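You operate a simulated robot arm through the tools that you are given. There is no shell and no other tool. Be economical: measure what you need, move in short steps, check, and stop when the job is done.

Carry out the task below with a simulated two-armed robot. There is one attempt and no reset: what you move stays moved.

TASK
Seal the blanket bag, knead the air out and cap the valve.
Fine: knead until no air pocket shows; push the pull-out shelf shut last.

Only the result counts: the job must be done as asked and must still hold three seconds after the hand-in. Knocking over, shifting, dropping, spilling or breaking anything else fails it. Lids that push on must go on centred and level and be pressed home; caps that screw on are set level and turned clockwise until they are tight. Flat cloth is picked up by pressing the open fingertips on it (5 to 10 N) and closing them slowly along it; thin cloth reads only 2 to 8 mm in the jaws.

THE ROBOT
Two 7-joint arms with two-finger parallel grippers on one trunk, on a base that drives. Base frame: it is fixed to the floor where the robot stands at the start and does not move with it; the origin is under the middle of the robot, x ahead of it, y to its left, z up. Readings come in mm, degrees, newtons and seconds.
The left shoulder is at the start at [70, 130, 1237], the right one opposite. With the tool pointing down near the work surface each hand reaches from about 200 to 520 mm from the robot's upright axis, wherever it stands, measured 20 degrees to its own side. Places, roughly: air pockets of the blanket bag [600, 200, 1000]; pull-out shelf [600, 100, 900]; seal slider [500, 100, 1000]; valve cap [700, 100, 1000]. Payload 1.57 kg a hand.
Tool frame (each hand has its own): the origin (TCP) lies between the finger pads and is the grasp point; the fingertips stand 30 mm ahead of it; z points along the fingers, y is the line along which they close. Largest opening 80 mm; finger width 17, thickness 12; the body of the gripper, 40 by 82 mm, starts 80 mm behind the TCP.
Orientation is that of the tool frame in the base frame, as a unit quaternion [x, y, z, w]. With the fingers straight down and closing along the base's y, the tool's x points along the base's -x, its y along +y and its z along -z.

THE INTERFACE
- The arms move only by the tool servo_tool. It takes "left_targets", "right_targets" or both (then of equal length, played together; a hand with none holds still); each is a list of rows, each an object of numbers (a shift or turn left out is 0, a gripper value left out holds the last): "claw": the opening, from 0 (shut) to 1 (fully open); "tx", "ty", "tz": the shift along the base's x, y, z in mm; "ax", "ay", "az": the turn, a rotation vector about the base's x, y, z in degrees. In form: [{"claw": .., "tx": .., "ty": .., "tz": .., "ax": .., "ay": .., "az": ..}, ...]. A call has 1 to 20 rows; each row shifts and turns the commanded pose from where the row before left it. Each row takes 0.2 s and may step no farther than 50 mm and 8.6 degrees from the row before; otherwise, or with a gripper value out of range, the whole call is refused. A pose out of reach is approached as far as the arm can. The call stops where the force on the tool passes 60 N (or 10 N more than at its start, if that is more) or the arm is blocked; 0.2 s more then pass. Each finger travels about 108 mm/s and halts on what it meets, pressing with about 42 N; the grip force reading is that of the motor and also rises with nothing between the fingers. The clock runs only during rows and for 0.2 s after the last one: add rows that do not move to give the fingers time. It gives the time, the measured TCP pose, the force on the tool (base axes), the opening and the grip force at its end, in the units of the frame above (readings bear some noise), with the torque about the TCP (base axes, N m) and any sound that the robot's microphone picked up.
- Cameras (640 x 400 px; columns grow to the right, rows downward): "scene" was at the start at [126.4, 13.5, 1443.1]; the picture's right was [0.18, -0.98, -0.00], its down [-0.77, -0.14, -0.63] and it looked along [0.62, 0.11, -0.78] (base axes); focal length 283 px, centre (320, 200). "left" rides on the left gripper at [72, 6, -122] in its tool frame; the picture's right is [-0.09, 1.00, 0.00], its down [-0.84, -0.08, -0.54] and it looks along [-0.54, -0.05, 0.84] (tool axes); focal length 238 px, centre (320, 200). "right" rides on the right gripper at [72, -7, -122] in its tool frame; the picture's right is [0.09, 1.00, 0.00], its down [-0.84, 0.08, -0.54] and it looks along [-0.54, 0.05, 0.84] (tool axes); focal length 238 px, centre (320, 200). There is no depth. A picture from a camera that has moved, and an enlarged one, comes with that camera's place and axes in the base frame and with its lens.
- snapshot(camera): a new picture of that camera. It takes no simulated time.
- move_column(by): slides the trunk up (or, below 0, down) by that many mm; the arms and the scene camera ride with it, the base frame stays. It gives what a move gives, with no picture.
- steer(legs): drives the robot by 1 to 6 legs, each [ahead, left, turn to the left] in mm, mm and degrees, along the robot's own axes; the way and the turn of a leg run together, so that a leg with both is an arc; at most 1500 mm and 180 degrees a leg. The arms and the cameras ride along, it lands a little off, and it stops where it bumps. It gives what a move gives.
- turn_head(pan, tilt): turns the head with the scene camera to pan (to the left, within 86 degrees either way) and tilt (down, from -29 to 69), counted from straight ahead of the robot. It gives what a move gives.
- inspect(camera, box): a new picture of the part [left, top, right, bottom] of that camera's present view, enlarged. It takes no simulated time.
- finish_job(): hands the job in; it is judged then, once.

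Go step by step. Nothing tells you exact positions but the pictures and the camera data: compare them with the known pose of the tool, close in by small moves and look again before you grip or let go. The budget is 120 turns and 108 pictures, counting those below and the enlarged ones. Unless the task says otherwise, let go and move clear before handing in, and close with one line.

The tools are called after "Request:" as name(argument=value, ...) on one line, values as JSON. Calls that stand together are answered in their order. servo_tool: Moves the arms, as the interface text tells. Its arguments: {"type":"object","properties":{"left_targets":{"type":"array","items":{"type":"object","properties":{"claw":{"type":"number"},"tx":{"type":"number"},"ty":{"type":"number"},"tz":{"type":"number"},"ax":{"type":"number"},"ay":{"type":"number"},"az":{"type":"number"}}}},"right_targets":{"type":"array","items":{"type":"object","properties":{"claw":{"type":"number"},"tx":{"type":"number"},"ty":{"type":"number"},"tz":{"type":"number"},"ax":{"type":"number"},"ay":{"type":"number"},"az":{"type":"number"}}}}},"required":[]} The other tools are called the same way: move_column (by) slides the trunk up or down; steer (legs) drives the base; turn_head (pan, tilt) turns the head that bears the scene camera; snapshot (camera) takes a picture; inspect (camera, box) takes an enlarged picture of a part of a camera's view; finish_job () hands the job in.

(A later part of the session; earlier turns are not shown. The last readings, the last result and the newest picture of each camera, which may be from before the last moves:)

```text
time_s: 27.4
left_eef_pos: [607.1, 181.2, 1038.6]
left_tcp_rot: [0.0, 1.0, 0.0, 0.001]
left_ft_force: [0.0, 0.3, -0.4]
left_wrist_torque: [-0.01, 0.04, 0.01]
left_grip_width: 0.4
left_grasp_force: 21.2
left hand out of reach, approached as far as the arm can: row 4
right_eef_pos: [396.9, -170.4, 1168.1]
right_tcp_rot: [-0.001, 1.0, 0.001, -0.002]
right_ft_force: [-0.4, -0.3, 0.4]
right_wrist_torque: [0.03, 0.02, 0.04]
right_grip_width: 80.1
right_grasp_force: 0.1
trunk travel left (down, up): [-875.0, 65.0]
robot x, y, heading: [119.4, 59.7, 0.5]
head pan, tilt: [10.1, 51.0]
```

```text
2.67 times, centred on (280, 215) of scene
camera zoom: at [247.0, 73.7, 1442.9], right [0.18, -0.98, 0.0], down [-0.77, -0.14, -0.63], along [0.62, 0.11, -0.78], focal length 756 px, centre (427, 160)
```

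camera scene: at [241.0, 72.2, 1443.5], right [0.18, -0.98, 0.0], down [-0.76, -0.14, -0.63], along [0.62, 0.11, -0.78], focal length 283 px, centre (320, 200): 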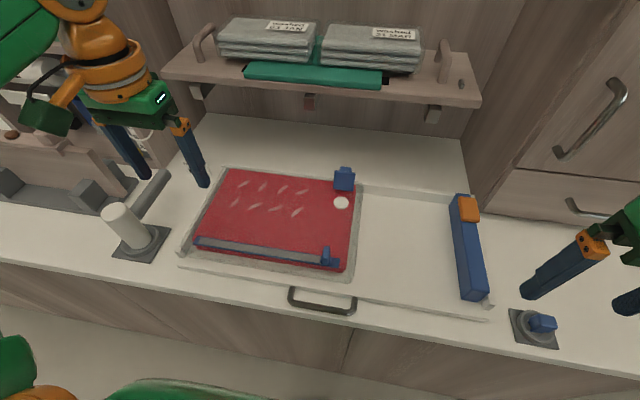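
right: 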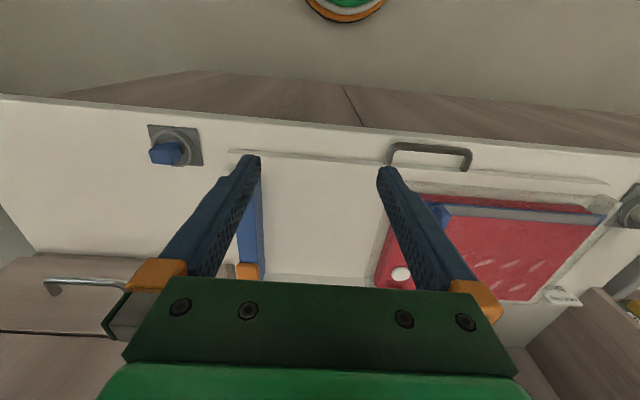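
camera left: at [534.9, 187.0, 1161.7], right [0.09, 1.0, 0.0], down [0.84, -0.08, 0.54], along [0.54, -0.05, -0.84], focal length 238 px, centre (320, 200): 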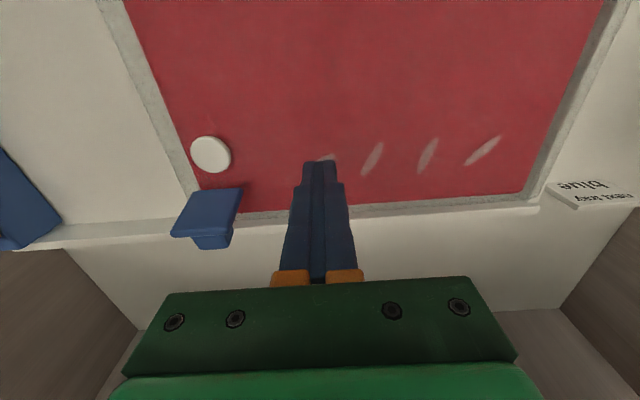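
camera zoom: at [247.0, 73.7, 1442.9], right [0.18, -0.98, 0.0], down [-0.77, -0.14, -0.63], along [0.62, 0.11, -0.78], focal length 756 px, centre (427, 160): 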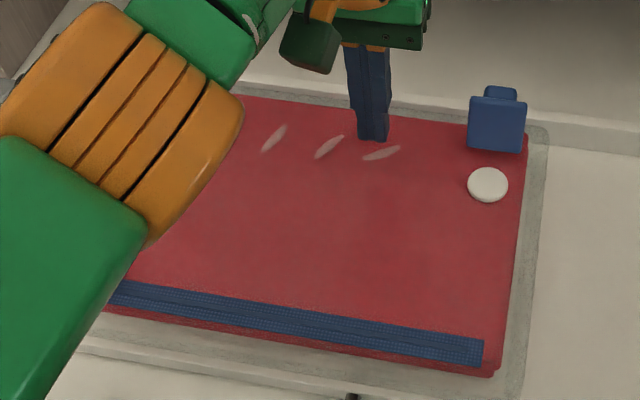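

Pocket 8 is gone, and the far row is just out of reach. I'll look down to check the gap between my base and the counter before driving closer.

Request:
servo_tool(left_targets=[{"tz": 30, "tx": -40}, {"tz": 30, "tx": -40}, {"tx": -40}])

Request:
turn_head(pan=0, tilt=69)

Request:
snapshot(camera="scene")

```text
time_s: 28.2
left_eef_pos: [488.5, 182.3, 1097.4]
left_tcp_rot: [-0.003, 1.0, 0.0, -0.001]
left_ft_force: [0.2, -0.1, -0.7]
left_wrist_torque: [-0.01, -0.04, 0.0]
left_grip_width: 0.0
left_grasp_force: 21.3
right_eef_pos: [395.2, -170.4, 1169.1]
right_tcp_rot: [-0.001, 1.0, -0.001, 0.0]
right_ft_force: [-0.2, -0.6, 0.1]
right_wrist_torque: [-0.03, -0.05, -0.02]
right_grip_width: 79.7
right_grasp_force: 0.0
trunk travel left (down, up): [-875.0, 65.0]
robot x, y, heading: [115.8, 62.0, 0.1]
head pan, tilt: [10.1, 51.0]
```

```text
time_s: 29.0
left_eef_pos: [490.8, 182.3, 1096.6]
left_tcp_rot: [-0.002, 1.0, -0.001, -0.001]
left_ft_force: [-0.1, 0.1, -0.6]
left_wrist_torque: [-0.01, 0.01, 0.0]
left_grip_width: 0.0
left_grasp_force: 21.5
right_eef_pos: [397.0, -169.9, 1169.7]
right_tcp_rot: [-0.001, 1.0, -0.001, 0.0]
right_ft_force: [1.3, -0.9, 0.0]
right_wrist_torque: [0.01, 0.0, 0.0]
right_grip_width: 79.9
right_grasp_force: 0.0
trunk travel left (down, up): [-875.0, 65.0]
robot x, y, heading: [122.8, 59.0, 0.1]
head pan, tilt: [0.0, 68.8]
```

```text
73 pictures are left
camera scene: at [227.1, 61.7, 1422.6], right [0.0, -1.0, 0.0], down [-0.93, 0.0, -0.36], along [0.36, 0.0, -0.93], focal length 283 px, centre (320, 200)
```

scene: 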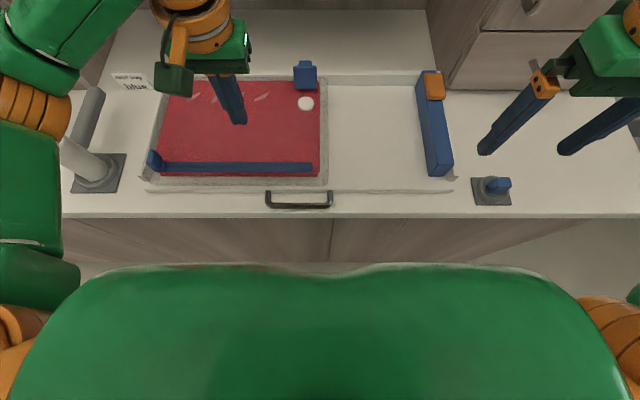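

The torso has about 100 mm of clearance. I'll drive 45 mm forward and 50 mm left.

Request:
steer(legs=[[45, 50, 0]])

Request:
snapshot(camera="scene")

```text
time_s: 30.0
left_eef_pos: [530.4, 225.2, 1098.4]
left_tcp_rot: [-0.001, 1.0, 0.001, 0.002]
left_ft_force: [0.3, -0.8, 0.0]
left_wrist_torque: [0.03, -0.01, 0.03]
left_grip_width: 0.0
left_grasp_force: 21.9
right_eef_pos: [435.4, -126.3, 1169.4]
right_tcp_rot: [-0.001, 1.0, 0.003, 0.002]
right_ft_force: [-0.6, 0.1, 1.0]
right_wrist_torque: [0.07, -0.03, -0.01]
right_grip_width: 80.0
right_grasp_force: 0.0
trunk travel left (down, up): [-875.0, 65.0]
robot x, y, heading: [162.1, 113.0, -0.0]
head pan, tilt: [0.0, 68.8]
```

```text
72 pictures are left
camera scene: at [264.9, 104.0, 1423.0], right [0.0, -1.0, -0.01], down [-0.93, 0.0, -0.37], along [0.37, 0.0, -0.93], focal length 283 px, centre (320, 200)
```

scene: 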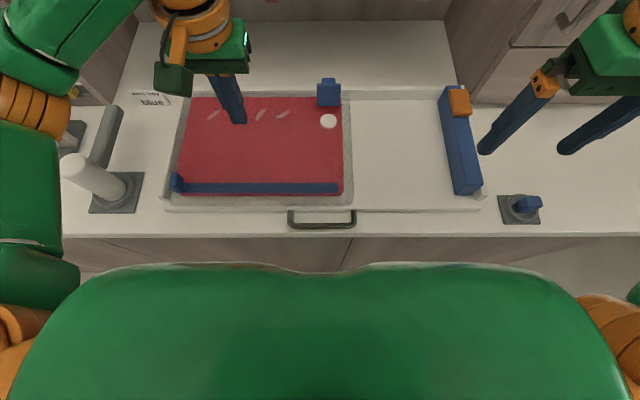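

No bump. I'll go above pocket 1 at about (628, 319).

Request:
servo_tool(left_targets=[{"ty": 31, "tx": 30}, {"ty": 31, "tx": 34}, {"ty": 31, "tx": 34}, {"tz": -40}, {"tz": -38}])

Request:
inspect(camera="left", box=[160, 60, 480, 260])

```text
time_s: 31.2
left_eef_pos: [634.5, 320.8, 1020.1]
left_tcp_rot: [0.0, 1.0, -0.002, 0.0]
left_ft_force: [-1.2, -0.3, -0.8]
left_wrist_torque: [0.01, 0.02, 0.0]
left_grip_width: 0.0
left_grasp_force: 21.2
right_eef_pos: [440.7, -120.9, 1169.3]
right_tcp_rot: [0.001, 1.0, 0.0, 0.001]
right_ft_force: [-0.4, -0.4, 0.0]
right_wrist_torque: [0.0, -0.02, -0.01]
right_grip_width: 80.1
right_grasp_force: 0.1
trunk travel left (down, up): [-875.0, 65.0]
robot x, y, heading: [163.4, 111.8, -0.0]
head pan, tilt: [0.0, 68.8]
```

```text
2.00 times, centred on (320, 160) of left
camera zoom: at [562.3, 328.8, 1143.0], right [0.09, 1.0, 0.0], down [0.84, -0.08, 0.54], along [0.54, -0.05, -0.84], focal length 477 px, centre (320, 280)
```

zoom: 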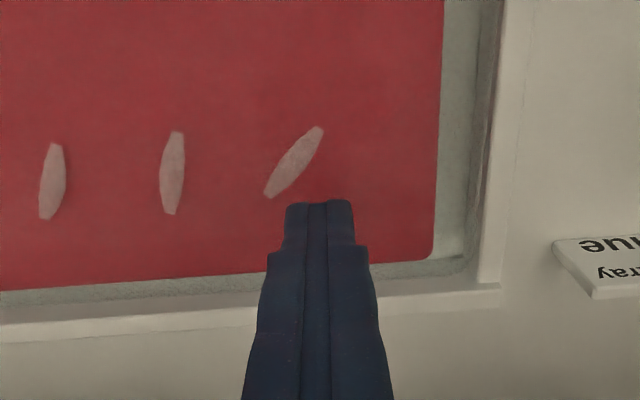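

Pocket 1 is at about (620, 315) and pocket 2 at (619, 268). Pressing pocket 1.

Request:
servo_tool(left_targets=[{"tx": -13, "ty": -6}, {"tz": -10}, {"tz": -7}, {"tz": -2}, {"tz": -2}])

Request:
servo_tool(left_targets=[{"tz": 10}, {"tz": 9}, {"ty": -22}, {"ty": -24}])

Request:
inspect(camera="left", box=[160, 60, 480, 260])

```text
time_s: 32.4
left_eef_pos: [618.6, 317.3, 1002.5]
left_tcp_rot: [-0.001, 1.0, 0.0, 0.005]
left_ft_force: [11.6, 6.5, 34.3]
left_wrist_torque: [0.22, -0.07, 0.05]
left_grip_width: 0.0
left_grasp_force: 21.7
right_eef_pos: [437.7, -122.0, 1169.7]
right_tcp_rot: [0.0, 1.0, 0.001, 0.001]
right_ft_force: [0.2, -0.2, 0.2]
right_wrist_torque: [0.01, 0.02, 0.02]
right_grip_width: 80.2
right_grasp_force: 0.0
trunk travel left (down, up): [-875.0, 65.0]
robot x, y, heading: [160.7, 110.1, 0.1]
head pan, tilt: [0.0, 68.8]
```

```text
time_s: 33.4
left_eef_pos: [621.3, 271.0, 1018.4]
left_tcp_rot: [0.001, 1.0, -0.001, -0.002]
left_ft_force: [0.0, 0.1, -0.1]
left_wrist_torque: [0.0, 0.04, -0.02]
left_grip_width: 0.0
left_grasp_force: 20.9
right_eef_pos: [440.0, -122.2, 1168.8]
right_tcp_rot: [0.0, 1.0, 0.001, 0.0]
right_ft_force: [0.5, -0.8, 0.3]
right_wrist_torque: [-0.03, -0.01, 0.03]
right_grip_width: 79.8
right_grasp_force: 0.0
trunk travel left (down, up): [-875.0, 65.0]
robot x, y, heading: [161.5, 112.4, 0.1]
head pan, tilt: [0.0, 68.8]
```

```text
2.00 times, centred on (320, 160) of left
camera zoom: at [550.9, 278.8, 1141.3], right [0.09, 1.0, 0.0], down [0.84, -0.08, 0.54], along [0.54, -0.05, -0.84], focal length 477 px, centre (320, 280)
```

zoom: 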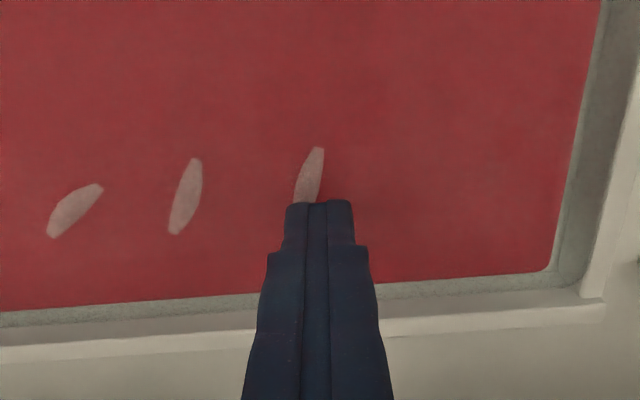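

Pocket 1 is gone. Pressing pocket 2 at about (616, 269).

Request:
servo_tool(left_targets=[{"tx": -5, "ty": -2}, {"tz": -10}, {"tz": -5}, {"tz": -2}, {"tz": -2}])

Request:
servo_tool(left_targets=[{"tz": 10}, {"tz": 9}, {"ty": -22}, {"ty": -24}])

Request:
inspect(camera="left", box=[160, 60, 480, 260])

```text
time_s: 34.6
left_eef_pos: [614.4, 270.5, 1002.2]
left_tcp_rot: [-0.001, 1.0, -0.001, 0.007]
left_ft_force: [16.7, 8.6, 51.4]
left_wrist_torque: [0.29, -0.11, -0.07]
left_grip_width: 0.0
left_grasp_force: 21.7
right_eef_pos: [436.6, -120.3, 1169.8]
right_tcp_rot: [0.001, 1.0, 0.001, 0.002]
right_ft_force: [0.5, 1.2, 0.4]
right_wrist_torque: [0.0, 0.03, -0.01]
right_grip_width: 80.0
right_grasp_force: 0.2
trunk travel left (down, up): [-875.0, 65.0]
robot x, y, heading: [166.4, 107.6, -0.1]
head pan, tilt: [0.0, 68.8]
```

```text
time_s: 35.6
left_eef_pos: [614.4, 222.4, 1017.9]
left_tcp_rot: [-0.001, 1.0, 0.0, -0.002]
left_ft_force: [-0.3, -0.2, -0.5]
left_wrist_torque: [0.02, 0.01, 0.01]
left_grip_width: 0.2
left_grasp_force: 21.4
right_eef_pos: [439.8, -122.2, 1168.1]
right_tcp_rot: [-0.001, 1.0, 0.001, -0.001]
right_ft_force: [0.1, -1.7, 0.3]
right_wrist_torque: [-0.01, -0.01, 0.01]
right_grip_width: 79.9
right_grasp_force: 0.1
trunk travel left (down, up): [-875.0, 65.0]
robot x, y, heading: [163.4, 111.1, -0.1]
head pan, tilt: [0.0, 68.8]
```

```text
2.00 times, centred on (320, 160) of left
camera zoom: at [541.7, 230.4, 1141.2], right [0.09, 1.0, 0.0], down [0.84, -0.08, 0.54], along [0.54, -0.05, -0.84], focal length 477 px, centre (320, 280)
```

zoom: 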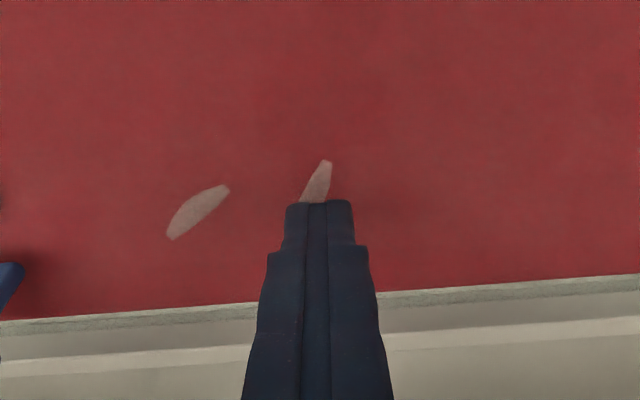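

Pocket 2 is gone. Pressing pocket 3.

Request:
servo_tool(left_targets=[{"tx": -2, "ty": -1}, {"tz": -10}, {"tz": -5}, {"tz": -2}, {"tz": -2}])

Request:
servo_tool(left_targets=[{"tz": 10}, {"tz": 9}, {"ty": -22}, {"ty": -20}])

Request:
inspect(camera="left", box=[160, 60, 480, 260])

```text
time_s: 36.8
left_eef_pos: [612.5, 223.0, 1002.9]
left_tcp_rot: [-0.001, 1.0, -0.001, 0.004]
left_ft_force: [11.5, 3.5, 36.4]
left_wrist_torque: [0.12, -0.09, -0.01]
left_grip_width: 0.1
left_grasp_force: 21.6
right_eef_pos: [438.8, -122.5, 1170.4]
right_tcp_rot: [0.0, 1.0, 0.001, 0.0]
right_ft_force: [-0.1, -1.3, -0.6]
right_wrist_torque: [0.0, 0.03, 0.03]
right_grip_width: 80.1
right_grasp_force: 0.0
trunk travel left (down, up): [-875.0, 65.0]
robot x, y, heading: [162.9, 108.1, 0.1]
head pan, tilt: [0.0, 68.8]
```

```text
time_s: 37.8
left_eef_pos: [613.3, 179.3, 1018.4]
left_tcp_rot: [-0.001, 1.0, 0.0, -0.001]
left_ft_force: [-0.5, -0.2, -0.5]
left_wrist_torque: [0.0, 0.04, 0.01]
left_grip_width: 0.0
left_grasp_force: 20.9
right_eef_pos: [439.9, -122.0, 1168.9]
right_tcp_rot: [0.0, 1.0, 0.002, -0.002]
right_ft_force: [0.0, -0.6, -0.6]
right_wrist_torque: [0.02, 0.02, -0.01]
right_grip_width: 80.2
right_grasp_force: 0.0
trunk travel left (down, up): [-875.0, 65.0]
robot x, y, heading: [165.8, 108.6, -0.0]
head pan, tilt: [0.0, 68.8]
```

```text
2.00 times, centred on (320, 160) of left
camera zoom: at [541.1, 186.0, 1141.2], right [0.09, 1.0, 0.0], down [0.84, -0.08, 0.54], along [0.54, -0.05, -0.84], focal length 477 px, centre (320, 280)
```

zoom: 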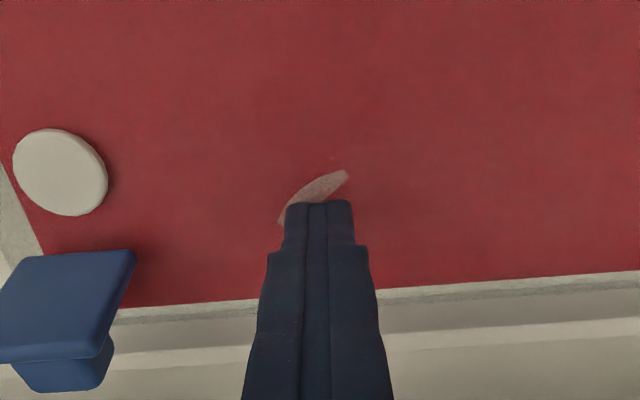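

Pocket 3 is gone. Pressing the last one, pocket 4, then lifting and looking over the whole bag.

Request:
servo_tool(left_targets=[{"tx": -2, "ty": -2}, {"tz": -10}, {"tz": -5}, {"tz": -2}, {"tz": -2}])

Request:
servo_tool(left_targets=[{"tz": 20}, {"tz": 40}, {"tz": 40}, {"tx": -40, "tz": 20}, {"tx": -40}])

Request:
snapshot(camera="left")

Request:
inspect(camera="scene", box=[150, 60, 370, 220])

```text
time_s: 39.0
left_eef_pos: [611.5, 177.3, 1003.6]
left_tcp_rot: [0.0, 1.0, -0.002, 0.006]
left_ft_force: [18.6, 1.4, 47.9]
left_wrist_torque: [0.06, -0.11, -0.09]
left_grip_width: 0.0
left_grasp_force: 21.7
right_eef_pos: [437.7, -122.3, 1169.1]
right_tcp_rot: [0.0, 1.0, 0.002, 0.001]
right_ft_force: [0.5, 0.3, 0.2]
right_wrist_torque: [0.0, 0.02, -0.03]
right_grip_width: 80.0
right_grasp_force: 0.1
trunk travel left (down, up): [-875.0, 65.0]
robot x, y, heading: [163.0, 112.2, 0.2]
head pan, tilt: [0.0, 68.8]
```

```text
time_s: 40.2
left_eef_pos: [531.1, 182.8, 1119.9]
left_tcp_rot: [-0.001, 1.0, -0.001, -0.001]
left_ft_force: [0.0, 0.2, -0.5]
left_wrist_torque: [0.01, -0.02, 0.0]
left_grip_width: 0.0
left_grasp_force: 21.6
right_eef_pos: [439.2, -119.7, 1169.1]
right_tcp_rot: [0.0, 1.0, 0.0, 0.0]
right_ft_force: [0.9, 0.4, -0.1]
right_wrist_torque: [0.02, 0.01, 0.0]
right_grip_width: 80.0
right_grasp_force: 0.1
trunk travel left (down, up): [-875.0, 65.0]
robot x, y, heading: [165.4, 109.7, -0.1]
head pan, tilt: [0.0, 68.8]
```

```text
67 pictures are left
camera left: at [459.7, 189.7, 1242.1], right [0.09, 1.0, 0.0], down [0.84, -0.08, 0.54], along [0.54, -0.05, -0.84], focal length 238 px, centre (320, 200)
```

left: 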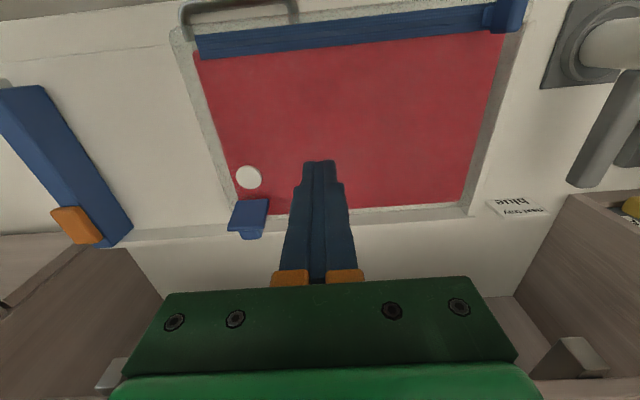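

```text
2.50 times, centred on (260, 140) of scene
camera zoom: at [269.7, 112.4, 1422.7], right [0.0, -1.0, 0.0], down [-0.93, 0.0, -0.36], along [0.36, 0.0, -0.93], focal length 708 px, centre (470, 350)
```

zoom: 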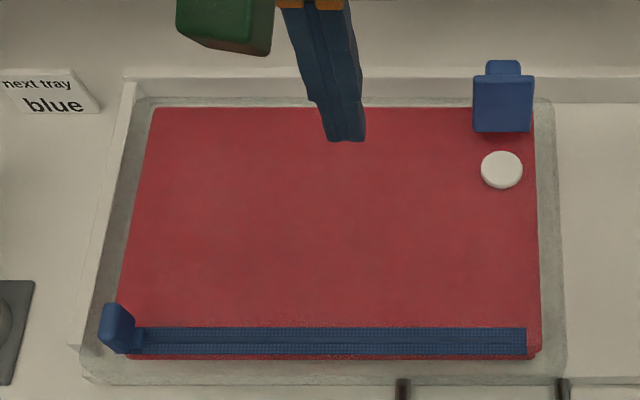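

No pockets show. The valve seems to have shifted toward me by a couple of centimetres, so I'll check whether the shelf slid out during pressing.

Request:
snapshot(camera="scene")

Request:
inspect(camera="left", box=[180, 130, 340, 260])

```text
65 pictures are left
camera scene: at [269.7, 112.4, 1422.7], right [0.0, -1.0, 0.0], down [-0.93, 0.0, -0.36], along [0.36, 0.0, -0.93], focal length 283 px, centre (320, 200)
```

scene: 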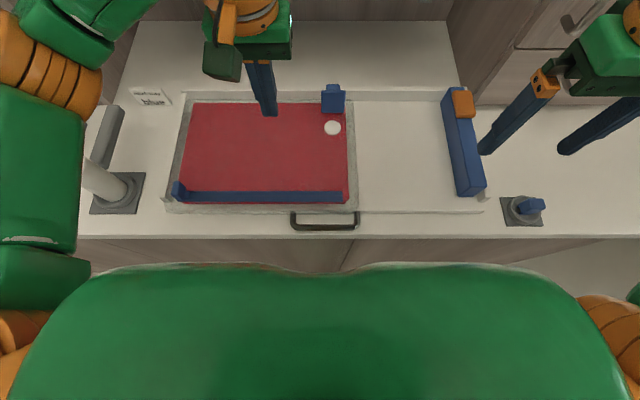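

```text
3.08 times, centred on (260, 195) of left
camera zoom: at [459.7, 189.7, 1242.1], right [0.09, 1.0, 0.0], down [0.84, -0.08, 0.54], along [0.54, -0.05, -0.84], focal length 733 px, centre (505, 215)
```

zoom: 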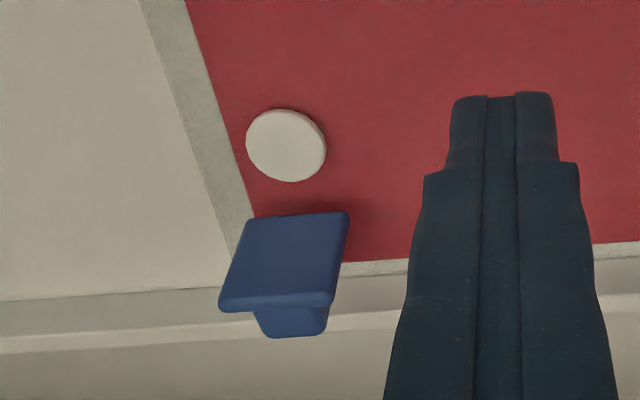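

The bag itself slid about 28 mm toward me on the shelf. The valve is now at about (589, 89), and the upright flap is hinged at (618, 88, 980) with its top at (623, 90, 1034) and a tab at the back reaching x≈641. I'll tilt the closed fingers forward 25° and go over and behind the flap.

Request:
servo_tool(left_targets=[{"ay": -8.4}, {"ay": -8.4}, {"ay": -8.2}, {"tx": 30, "ty": -24}, {"tx": 34, "ty": -24}, {"tx": 34, "ty": -24}, {"tx": 28, "ty": -21}])

Request:
snapshot(camera="left")

Request:
snapshot(camera="scene")

```text
time_s: 41.8
left_eef_pos: [658.6, 83.2, 1116.6]
left_tcp_rot: [0.002, 0.976, 0.0, 0.216]
left_ft_force: [-0.4, 0.1, -2.1]
left_wrist_torque: [-0.03, 0.04, 0.02]
left_grip_width: 0.0
left_grasp_force: 21.3
right_eef_pos: [441.3, -121.9, 1167.6]
right_tcp_rot: [0.001, 1.0, 0.001, -0.001]
right_ft_force: [0.7, -0.1, 0.6]
right_wrist_torque: [0.0, 0.0, -0.04]
right_grip_width: 80.0
right_grasp_force: 0.1
trunk travel left (down, up): [-875.0, 65.0]
robot x, y, heading: [162.2, 111.6, 0.1]
head pan, tilt: [0.0, 68.8]
```

```text
63 pictures are left
camera left: at [541.6, 91.2, 1198.3], right [0.09, 1.0, 0.04], down [0.53, -0.08, 0.84], along [0.84, -0.05, -0.53], focal length 238 px, centre (320, 200)
```

left: 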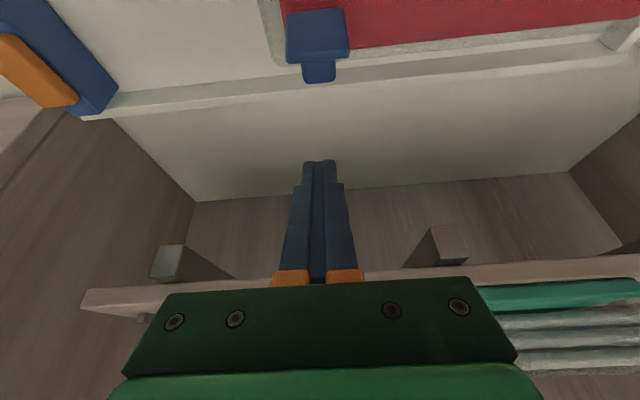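

```text
62 pictures are left
camera scene: at [271.9, 109.3, 1422.5], right [0.0, -1.0, 0.0], down [-0.93, 0.0, -0.36], along [0.36, 0.0, -0.93], focal length 283 px, centre (320, 200)
```

scene: 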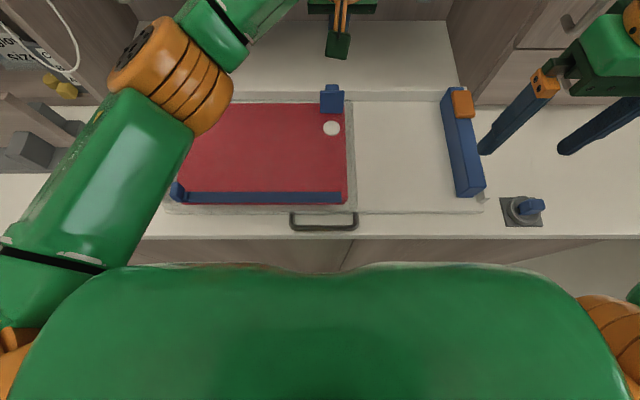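

The hand is behind the flap, whose tab is at about (642, 89, 1031). I'll descend behind it.

Request:
servo_tool(left_targets=[{"tx": 3, "ty": 6, "tz": -25}, {"tz": -25}, {"tz": -20}])

Request:
snapshot(camera="left")

Request:
inspect(camera="scene", box=[280, 40, 400, 150])

```text
time_s: 42.6
left_eef_pos: [660.0, 90.6, 1049.0]
left_tcp_rot: [0.0, 0.977, 0.0, 0.215]
left_ft_force: [-0.1, 0.1, -0.5]
left_wrist_torque: [-0.02, -0.03, 0.02]
left_grip_width: 0.0
left_grasp_force: 21.7
right_eef_pos: [440.2, -121.0, 1168.4]
right_tcp_rot: [0.001, 1.0, 0.0, 0.0]
right_ft_force: [0.0, 0.2, 0.3]
right_wrist_torque: [0.0, -0.02, 0.01]
right_grip_width: 80.0
right_grasp_force: 0.0
trunk travel left (down, up): [-875.0, 65.0]
robot x, y, heading: [161.9, 111.5, 0.1]
head pan, tilt: [0.0, 68.8]
```

```text
61 pictures are left
camera left: at [543.3, 98.0, 1130.4], right [0.08, 1.0, 0.04], down [0.53, -0.08, 0.84], along [0.84, -0.05, -0.53], focal length 238 px, centre (320, 200)
```

left: 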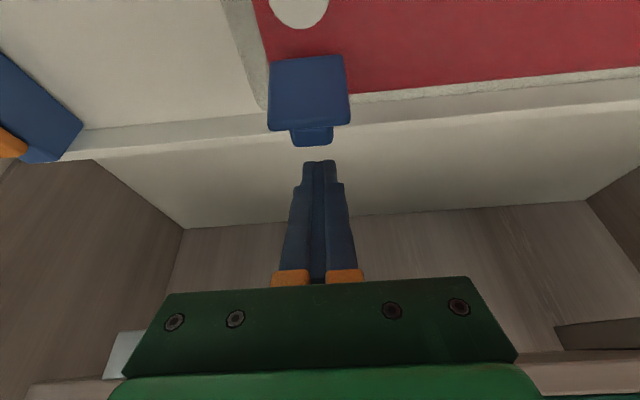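

```text
3.64 times, centred on (340, 95) of scene
camera zoom: at [271.5, 111.0, 1422.5], right [0.0, -1.0, 0.0], down [-0.93, 0.0, -0.36], along [0.36, 0.0, -0.93], focal length 1030 px, centre (247, 582)
```

zoom: 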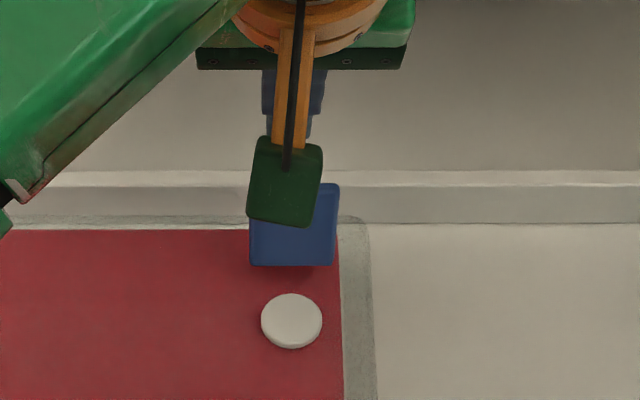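

The finger is behind the tab. I'll pull toward -x in small steps to swing the flap over.

Request:
servo_tool(left_targets=[{"tx": -10}, {"tx": -10}, {"tx": -8}, {"tx": -8}, {"tx": -8}, {"tx": -8}])

Request:
snapshot(camera="left")

Request:
inspect(camera="scene", box=[280, 40, 400, 150])

```text
time_s: 44.0
left_eef_pos: [607.7, 91.0, 1048.6]
left_tcp_rot: [-0.001, 0.977, 0.0, 0.215]
left_ft_force: [0.2, 0.7, 0.4]
left_wrist_torque: [0.01, 0.01, 0.0]
left_grip_width: 0.2
left_grasp_force: 21.3
right_eef_pos: [439.6, -121.2, 1168.5]
right_tcp_rot: [0.0, 1.0, 0.0, -0.001]
right_ft_force: [-0.9, -0.7, -0.2]
right_wrist_torque: [-0.02, 0.0, -0.01]
right_grip_width: 80.3
right_grasp_force: 0.1
trunk travel left (down, up): [-875.0, 65.0]
robot x, y, heading: [163.3, 111.3, -0.2]
head pan, tilt: [0.0, 68.8]
```

```text
59 pictures are left
camera left: at [490.9, 99.7, 1130.3], right [0.08, 1.0, 0.04], down [0.53, -0.08, 0.84], along [0.84, -0.05, -0.54], focal length 238 px, centre (320, 200)
```

left: 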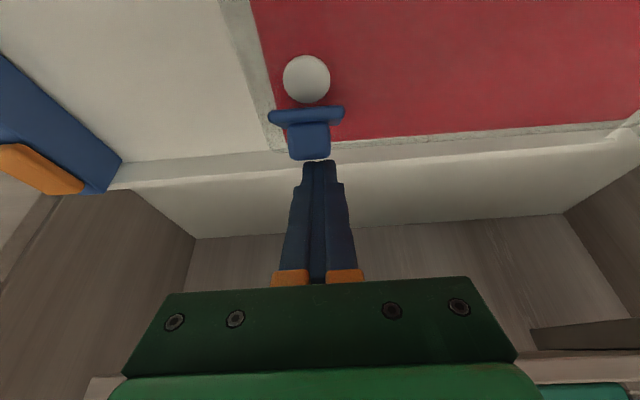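

```text
3.64 times, centred on (340, 95) of scene
camera zoom: at [271.2, 111.2, 1422.5], right [0.0, -1.0, 0.0], down [-0.93, 0.0, -0.36], along [0.36, 0.0, -0.93], focal length 1030 px, centre (247, 582)
```

zoom: 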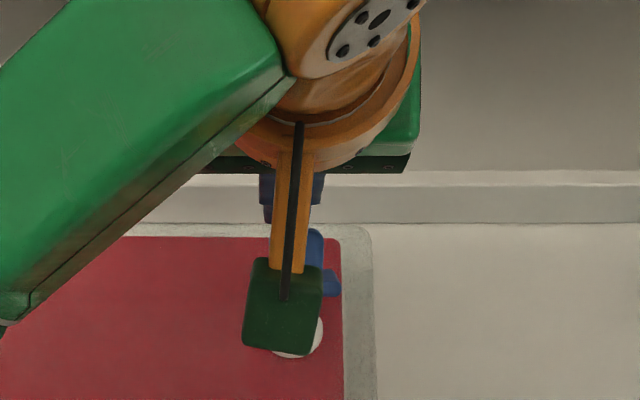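

The flap is leaning over the valve at about 45°. I'll keep pushing it forward and downward.

Request:
servo_tool(left_targets=[{"tx": -8, "tz": -2}, {"tx": -8, "tz": -3}, {"tx": -8, "tz": -5}, {"tx": -6, "tz": -6}])

Request:
snapshot(camera="left")

```text
time_s: 45.0
left_eef_pos: [578.9, 90.7, 1032.3]
left_tcp_rot: [-0.001, 0.977, -0.001, 0.215]
left_ft_force: [0.5, -0.5, 5.4]
left_wrist_torque: [0.01, -0.07, 0.0]
left_grip_width: 0.0
left_grasp_force: 21.1
right_eef_pos: [440.9, -120.4, 1169.2]
right_tcp_rot: [0.0, 1.0, 0.0, -0.001]
right_ft_force: [0.1, 0.0, 0.6]
right_wrist_torque: [0.01, 0.01, 0.0]
right_grip_width: 80.0
right_grasp_force: 0.0
trunk travel left (down, up): [-875.0, 65.0]
robot x, y, heading: [162.6, 111.5, -0.0]
head pan, tilt: [0.0, 68.8]
```

```text
57 pictures are left
camera left: at [462.6, 98.0, 1115.0], right [0.08, 1.0, 0.04], down [0.53, -0.08, 0.84], along [0.84, -0.05, -0.53], focal length 238 px, centre (320, 200)
```

left: 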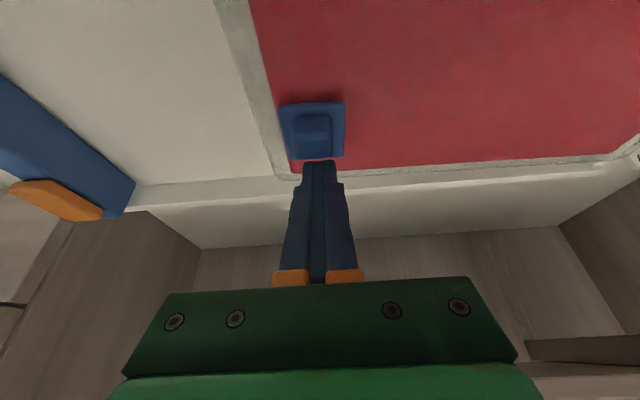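

The flap now lies on the valve. I'll lift, return to vertical and measure before pressing it home.

Request:
servo_tool(left_targets=[{"tz": 20}, {"tz": 30}, {"tz": 20, "ay": 8.4}, {"ay": 8.4}, {"ay": 8.2}])

Request:
inspect(camera="left", box=[200, 100, 440, 250])

Request:
inspect(camera="scene", box=[150, 60, 370, 220])

```text
time_s: 46.2
left_eef_pos: [577.7, 90.2, 1102.3]
left_tcp_rot: [0.001, 1.0, -0.001, -0.002]
left_ft_force: [0.3, -0.3, 0.1]
left_wrist_torque: [-0.01, -0.02, 0.0]
left_grip_width: 0.0
left_grasp_force: 21.2
right_eef_pos: [440.6, -121.6, 1168.9]
right_tcp_rot: [0.001, 1.0, 0.002, -0.001]
right_ft_force: [0.6, -0.1, -0.5]
right_wrist_torque: [0.01, 0.0, 0.02]
right_grip_width: 79.7
right_grasp_force: 0.0
trunk travel left (down, up): [-875.0, 65.0]
robot x, y, heading: [168.6, 106.7, -0.4]
head pan, tilt: [0.0, 68.8]
```

```text
2.67 times, centred on (320, 175) of left
camera zoom: at [507.1, 97.2, 1225.8], right [0.09, 1.0, 0.0], down [0.84, -0.08, 0.54], along [0.54, -0.05, -0.84], focal length 636 px, centre (320, 267)
```

zoom: 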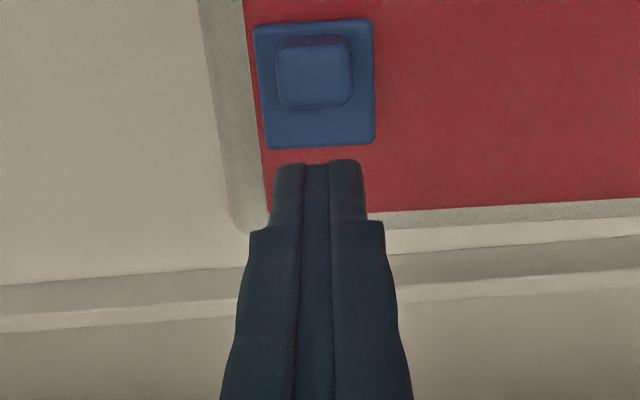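

```text
2.50 times, centred on (260, 140) of scene
camera zoom: at [271.8, 110.6, 1422.5], right [0.0, -1.0, 0.0], down [-0.93, 0.0, -0.36], along [0.36, 0.0, -0.93], focal length 708 px, centre (470, 350)
```

zoom: 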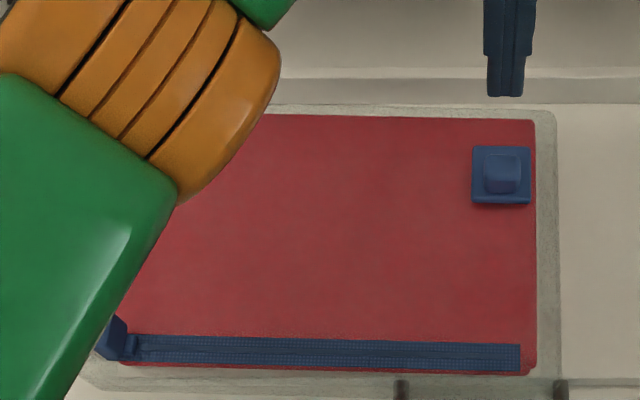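

The cap's boss is at about (572, 89). I'll press straight down on it.

Request:
servo_tool(left_targets=[{"tx": -5, "tz": -30}, {"tz": -25}, {"tz": -6}, {"tz": -4}, {"tz": -3}, {"tz": -3}])

Request:
inspect(camera="left", box=[200, 100, 440, 250])

```text
time_s: 47.7
left_eef_pos: [572.7, 90.8, 1038.3]
left_tcp_rot: [0.0, 1.0, -0.004, 0.01]
left_ft_force: [2.8, 1.3, 31.2]
left_wrist_torque: [0.12, -0.1, 0.08]
left_grip_width: 0.0
left_grasp_force: 21.4
right_eef_pos: [434.6, -119.4, 1170.5]
right_tcp_rot: [0.0, 1.0, 0.0, 0.003]
right_ft_force: [-0.1, -1.4, -0.2]
right_wrist_torque: [-0.03, 0.0, 0.02]
right_grip_width: 79.8
right_grasp_force: 0.1
trunk travel left (down, up): [-875.0, 65.0]
robot x, y, heading: [161.9, 112.5, -0.1]
head pan, tilt: [0.0, 68.8]
stopped in row 6 (left hand): the force on the tool passed its limit at 64 N (the readings are from after the stop); the commanded pose is now the measured one
```

```text
2.67 times, centred on (320, 175) of left
camera zoom: at [498.1, 99.8, 1160.1], right [0.09, 1.0, -0.01], down [0.83, -0.07, 0.56], along [0.56, -0.06, -0.83], focal length 636 px, centre (320, 267)
```

zoom: 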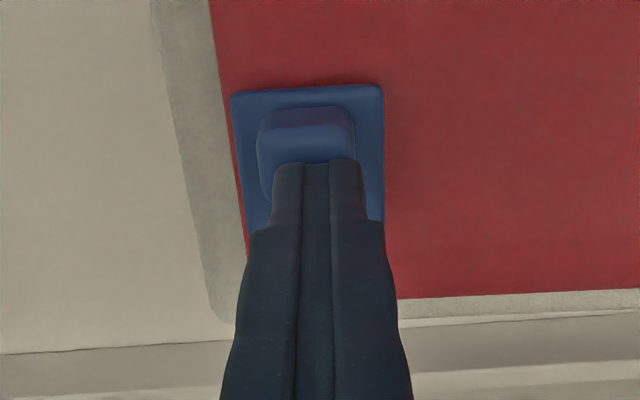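

The press peaked at about 64 N on the boss. I'll lift and check how the cap sits.

Request:
servo_tool(left_targets=[{"tz": 20, "ay": 1.1}, {"tz": 30}, {"tz": 30, "ty": 30}, {"ty": 40}, {"ty": 40}])

Request:
inspect(camera="left", box=[80, 60, 320, 210])

Request:
inspect(camera="scene", box=[290, 90, 390, 160])

```text
time_s: 48.9
left_eef_pos: [576.2, 203.3, 1113.7]
left_tcp_rot: [0.0, 1.0, -0.004, -0.004]
left_ft_force: [0.4, 0.4, -0.5]
left_wrist_torque: [-0.04, -0.01, -0.02]
left_grip_width: 0.2
left_grasp_force: 21.7
right_eef_pos: [440.7, -118.4, 1169.5]
right_tcp_rot: [0.0, 1.0, -0.001, 0.0]
right_ft_force: [0.6, 0.5, -1.0]
right_wrist_torque: [-0.01, 0.0, 0.0]
right_grip_width: 80.3
right_grasp_force: 0.1
trunk travel left (down, up): [-875.0, 65.0]
robot x, y, heading: [164.7, 113.9, -0.0]
head pan, tilt: [0.0, 68.8]
```

```text
2.67 times, centred on (200, 135) of left
camera zoom: at [505.0, 210.9, 1238.4], right [0.09, 1.0, -0.01], down [0.84, -0.07, 0.53], along [0.53, -0.06, -0.85], focal length 636 px, centre (640, 373)
```

zoom: 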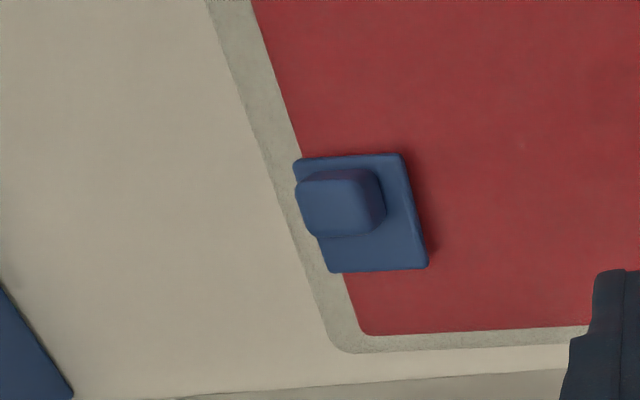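

```text
5.71 times, centred on (340, 125) of scene
camera zoom: at [271.2, 113.7, 1422.6], right [0.0, -1.0, 0.0], down [-0.93, 0.0, -0.36], along [0.36, 0.0, -0.93], focal length 1619 px, centre (206, 629)
```

zoom: 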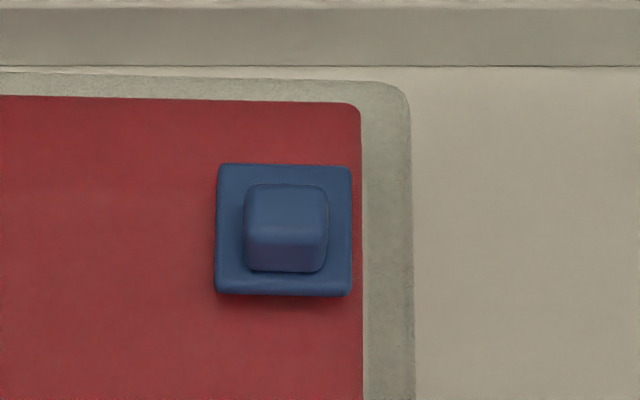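

The cap reads level at z≈987 front and rear. I'll give it one more press nearer its free end to be sure it's home.

Request:
servo_tool(left_targets=[{"tx": -4, "ty": -40}, {"tx": -4, "ty": -40}, {"tx": -4, "ty": -35}, {"tz": -35}, {"tz": -30}, {"tz": -8}])

Request:
servo_tool(left_targets=[{"tz": -3}, {"tz": -3}])

Request:
servo_tool(left_targets=[{"tz": 20}, {"tz": 40}, {"tz": 40}, {"tx": -40}, {"tx": -40, "ty": 40}, {"ty": 40}])

Request:
snapshot(camera="scene")

Request:
inspect(camera="scene", box=[150, 80, 370, 240])

```text
time_s: 50.3
left_eef_pos: [562.3, 86.1, 1042.8]
left_tcp_rot: [-0.001, 1.0, -0.003, -0.004]
left_ft_force: [-0.6, 0.6, -0.1]
left_wrist_torque: [0.0, -0.01, -0.02]
left_grip_width: 0.0
left_grasp_force: 21.2
right_eef_pos: [440.5, -120.7, 1168.5]
right_tcp_rot: [0.001, 1.0, 0.0, 0.0]
right_ft_force: [0.8, -0.5, -0.2]
right_wrist_torque: [0.03, 0.01, 0.0]
right_grip_width: 80.1
right_grasp_force: 0.1
trunk travel left (down, up): [-875.0, 65.0]
robot x, y, heading: [165.6, 111.5, 0.1]
head pan, tilt: [0.0, 68.8]
```

```text
time_s: 50.9
left_eef_pos: [562.1, 86.7, 1038.9]
left_tcp_rot: [-0.001, 1.0, -0.003, -0.002]
left_ft_force: [7.0, 1.2, 22.6]
left_wrist_torque: [0.04, -0.35, 0.01]
left_grip_width: 0.1
left_grasp_force: 21.5
right_eef_pos: [439.9, -119.9, 1169.2]
right_tcp_rot: [0.0, 1.0, 0.0, 0.0]
right_ft_force: [-0.8, -0.3, -0.3]
right_wrist_torque: [-0.03, -0.03, -0.04]
right_grip_width: 80.0
right_grasp_force: 0.1
trunk travel left (down, up): [-875.0, 65.0]
robot x, y, heading: [163.3, 110.2, -0.2]
head pan, tilt: [0.0, 68.8]
```

```text
refused: row 5 steps farther than a row can; nothing moved
```

```text
51 pictures are left
camera scene: at [270.0, 111.7, 1423.2], right [0.0, -1.0, 0.0], down [-0.93, 0.0, -0.36], along [0.36, 0.0, -0.93], focal length 283 px, centre (320, 200)
```

scene: 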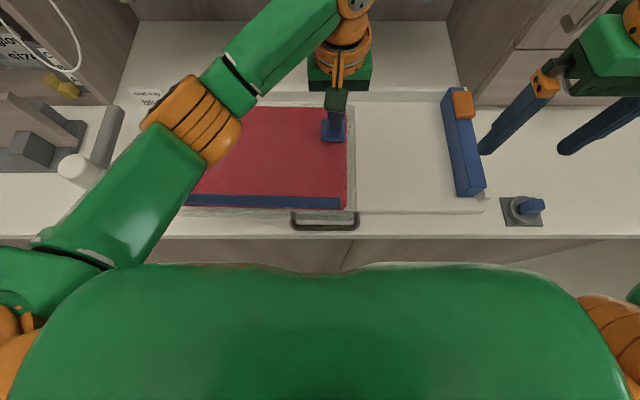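

```text
2.50 times, centred on (260, 160) of scene
camera zoom: at [270.0, 111.7, 1423.2], right [0.0, -1.0, 0.0], down [-0.93, 0.0, -0.36], along [0.36, 0.0, -0.93], focal length 708 px, centre (470, 300)
```

zoom: 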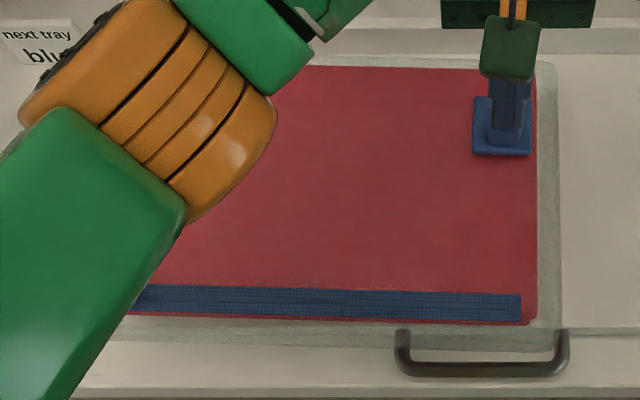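

The cap is firm at the same height, so it's home. I'll lift clear, drive back a little and look at the handle.

Request:
servo_tool(left_targets=[{"tz": 20}, {"tz": 40}, {"tz": 40}, {"tx": -40}, {"tx": -30, "ty": 10}, {"tx": -30, "ty": 10}])

Request:
steer(legs=[[-90, 0, 0]])

Request:
snapshot(camera="scene")

Request:
snapshot(camera="left")

```text
time_s: 52.3
left_eef_pos: [461.3, 106.3, 1133.6]
left_tcp_rot: [0.0, 1.0, -0.002, -0.004]
left_ft_force: [-0.3, -0.4, 0.3]
left_wrist_torque: [0.02, -0.02, 0.01]
left_grip_width: 0.0
left_grasp_force: 21.1
right_eef_pos: [441.1, -121.0, 1169.3]
right_tcp_rot: [0.001, 1.0, 0.0, 0.0]
right_ft_force: [-0.2, 0.2, -0.8]
right_wrist_torque: [-0.01, -0.02, -0.01]
right_grip_width: 79.9
right_grasp_force: 0.0
trunk travel left (down, up): [-875.0, 65.0]
robot x, y, heading: [165.8, 109.1, -0.0]
head pan, tilt: [0.0, 68.8]
```

```text
time_s: 53.4
left_eef_pos: [374.7, 107.0, 1131.2]
left_tcp_rot: [-0.003, 1.0, -0.003, -0.008]
left_ft_force: [0.6, -0.2, -0.1]
left_wrist_torque: [0.02, 0.06, 0.01]
left_grip_width: 0.1
left_grasp_force: 21.4
right_eef_pos: [355.0, -119.9, 1167.4]
right_tcp_rot: [-0.002, 1.0, -0.001, -0.004]
right_ft_force: [0.3, 0.1, 0.9]
right_wrist_torque: [0.01, 0.0, 0.02]
right_grip_width: 80.0
right_grasp_force: 0.0
trunk travel left (down, up): [-875.0, 65.0]
robot x, y, heading: [71.0, 108.5, 0.2]
head pan, tilt: [0.0, 68.8]
```

```text
49 pictures are left
camera scene: at [185.7, 111.5, 1421.9], right [0.0, -1.0, 0.0], down [-0.93, 0.0, -0.36], along [0.36, 0.0, -0.93], focal length 283 px, centre (320, 200)
```

scene: 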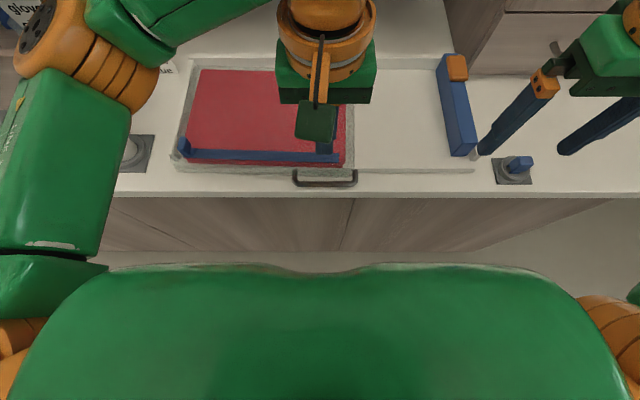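

```text
48 pictures are left
camera left: at [305.2, 114.6, 1256.2], right [0.09, 1.0, -0.01], down [0.85, -0.07, 0.53], along [0.53, -0.05, -0.85], focal length 238 px, centre (320, 200)
```

left: 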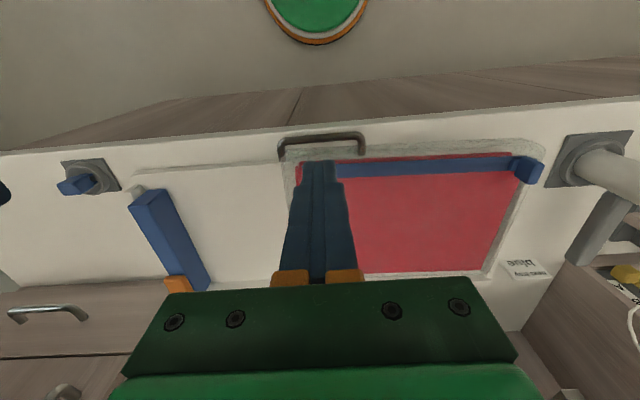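

Now a close look at the handle from both cameras to get its height.

Request:
inspect(camera="left", box=[250, 110, 410, 210])

Request:
inspect(camera="scene", box=[250, 130, 410, 230])

```text
4.00 times, centred on (330, 160) of left
camera zoom: at [305.2, 114.6, 1256.2], right [0.09, 1.0, -0.01], down [0.85, -0.07, 0.53], along [0.53, -0.05, -0.85], focal length 953 px, centre (280, 360)
```

zoom: 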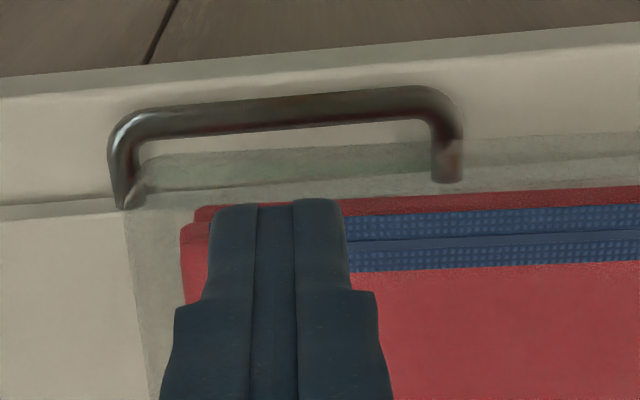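

```text
4.00 times, centred on (330, 180) of scene
camera zoom: at [185.7, 111.5, 1421.9], right [0.0, -1.0, 0.0], down [-0.93, 0.0, -0.36], along [0.36, 0.0, -0.93], focal length 1134 px, centre (280, 280)
```

zoom: 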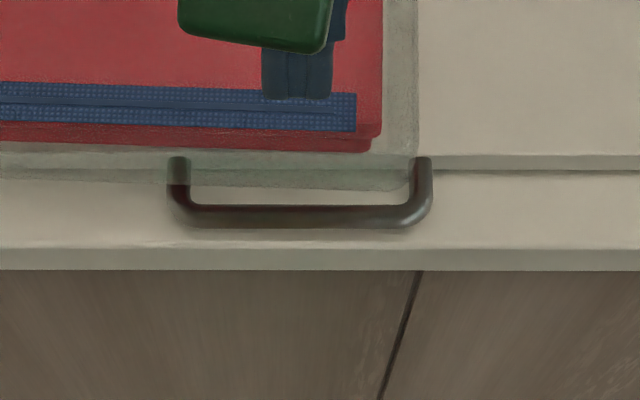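

The handle bar is at about x≈405–412, y≈102, z≈930, just inside the counter's front edge at x≈398. I'll lower the closed fingers in front of it.

Request:
servo_tool(left_targets=[{"tx": 5, "ty": -5, "tz": -40, "ay": -0.5}, {"tz": -45}, {"tz": -45}, {"tz": -20}])

Request:
inspect(camera="left", box=[200, 60, 440, 220])

Request:
inspect(camera="scene", box=[250, 130, 410, 230])

```text
time_s: 54.4
left_eef_pos: [376.1, 101.2, 983.1]
left_tcp_rot: [-0.002, 1.0, -0.003, 0.0]
left_ft_force: [-1.1, 1.2, 0.4]
left_wrist_torque: [0.01, 0.03, -0.03]
left_grip_width: 0.0
left_grasp_force: 21.7
right_eef_pos: [347.6, -118.6, 1169.6]
right_tcp_rot: [-0.001, 1.0, 0.0, 0.0]
right_ft_force: [1.0, 0.3, 0.6]
right_wrist_torque: [-0.01, 0.0, -0.01]
right_grip_width: 80.1
right_grasp_force: 0.1
trunk travel left (down, up): [-875.0, 65.0]
robot x, y, heading: [72.7, 111.1, 0.2]
head pan, tilt: [0.0, 68.8]
```

```text
2.50 times, centred on (320, 140) of left
camera zoom: at [305.2, 109.3, 1106.0], right [0.09, 1.0, 0.0], down [0.84, -0.07, 0.54], along [0.54, -0.05, -0.84], focal length 596 px, centre (320, 350)
```

zoom: 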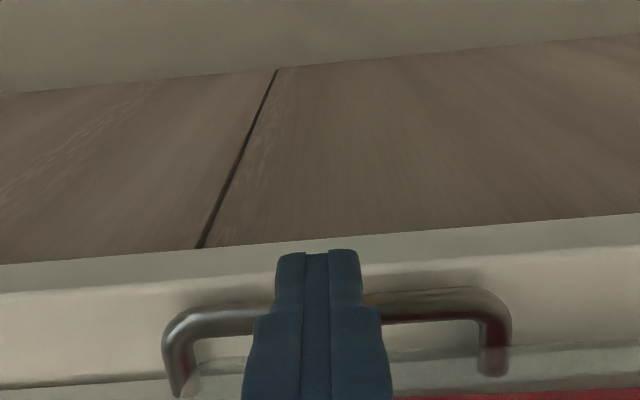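

```text
4.00 times, centred on (330, 180) of scene
camera zoom: at [177.8, 111.6, 1422.6], right [0.0, -1.0, 0.0], down [-0.93, 0.0, -0.36], along [0.36, 0.0, -0.93], focal length 1134 px, centre (280, 280)
```

zoom: 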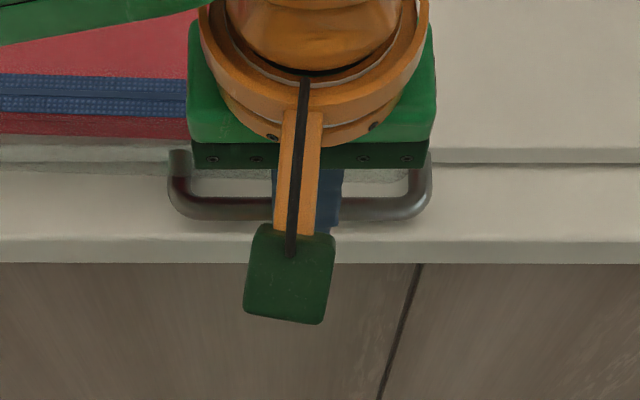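

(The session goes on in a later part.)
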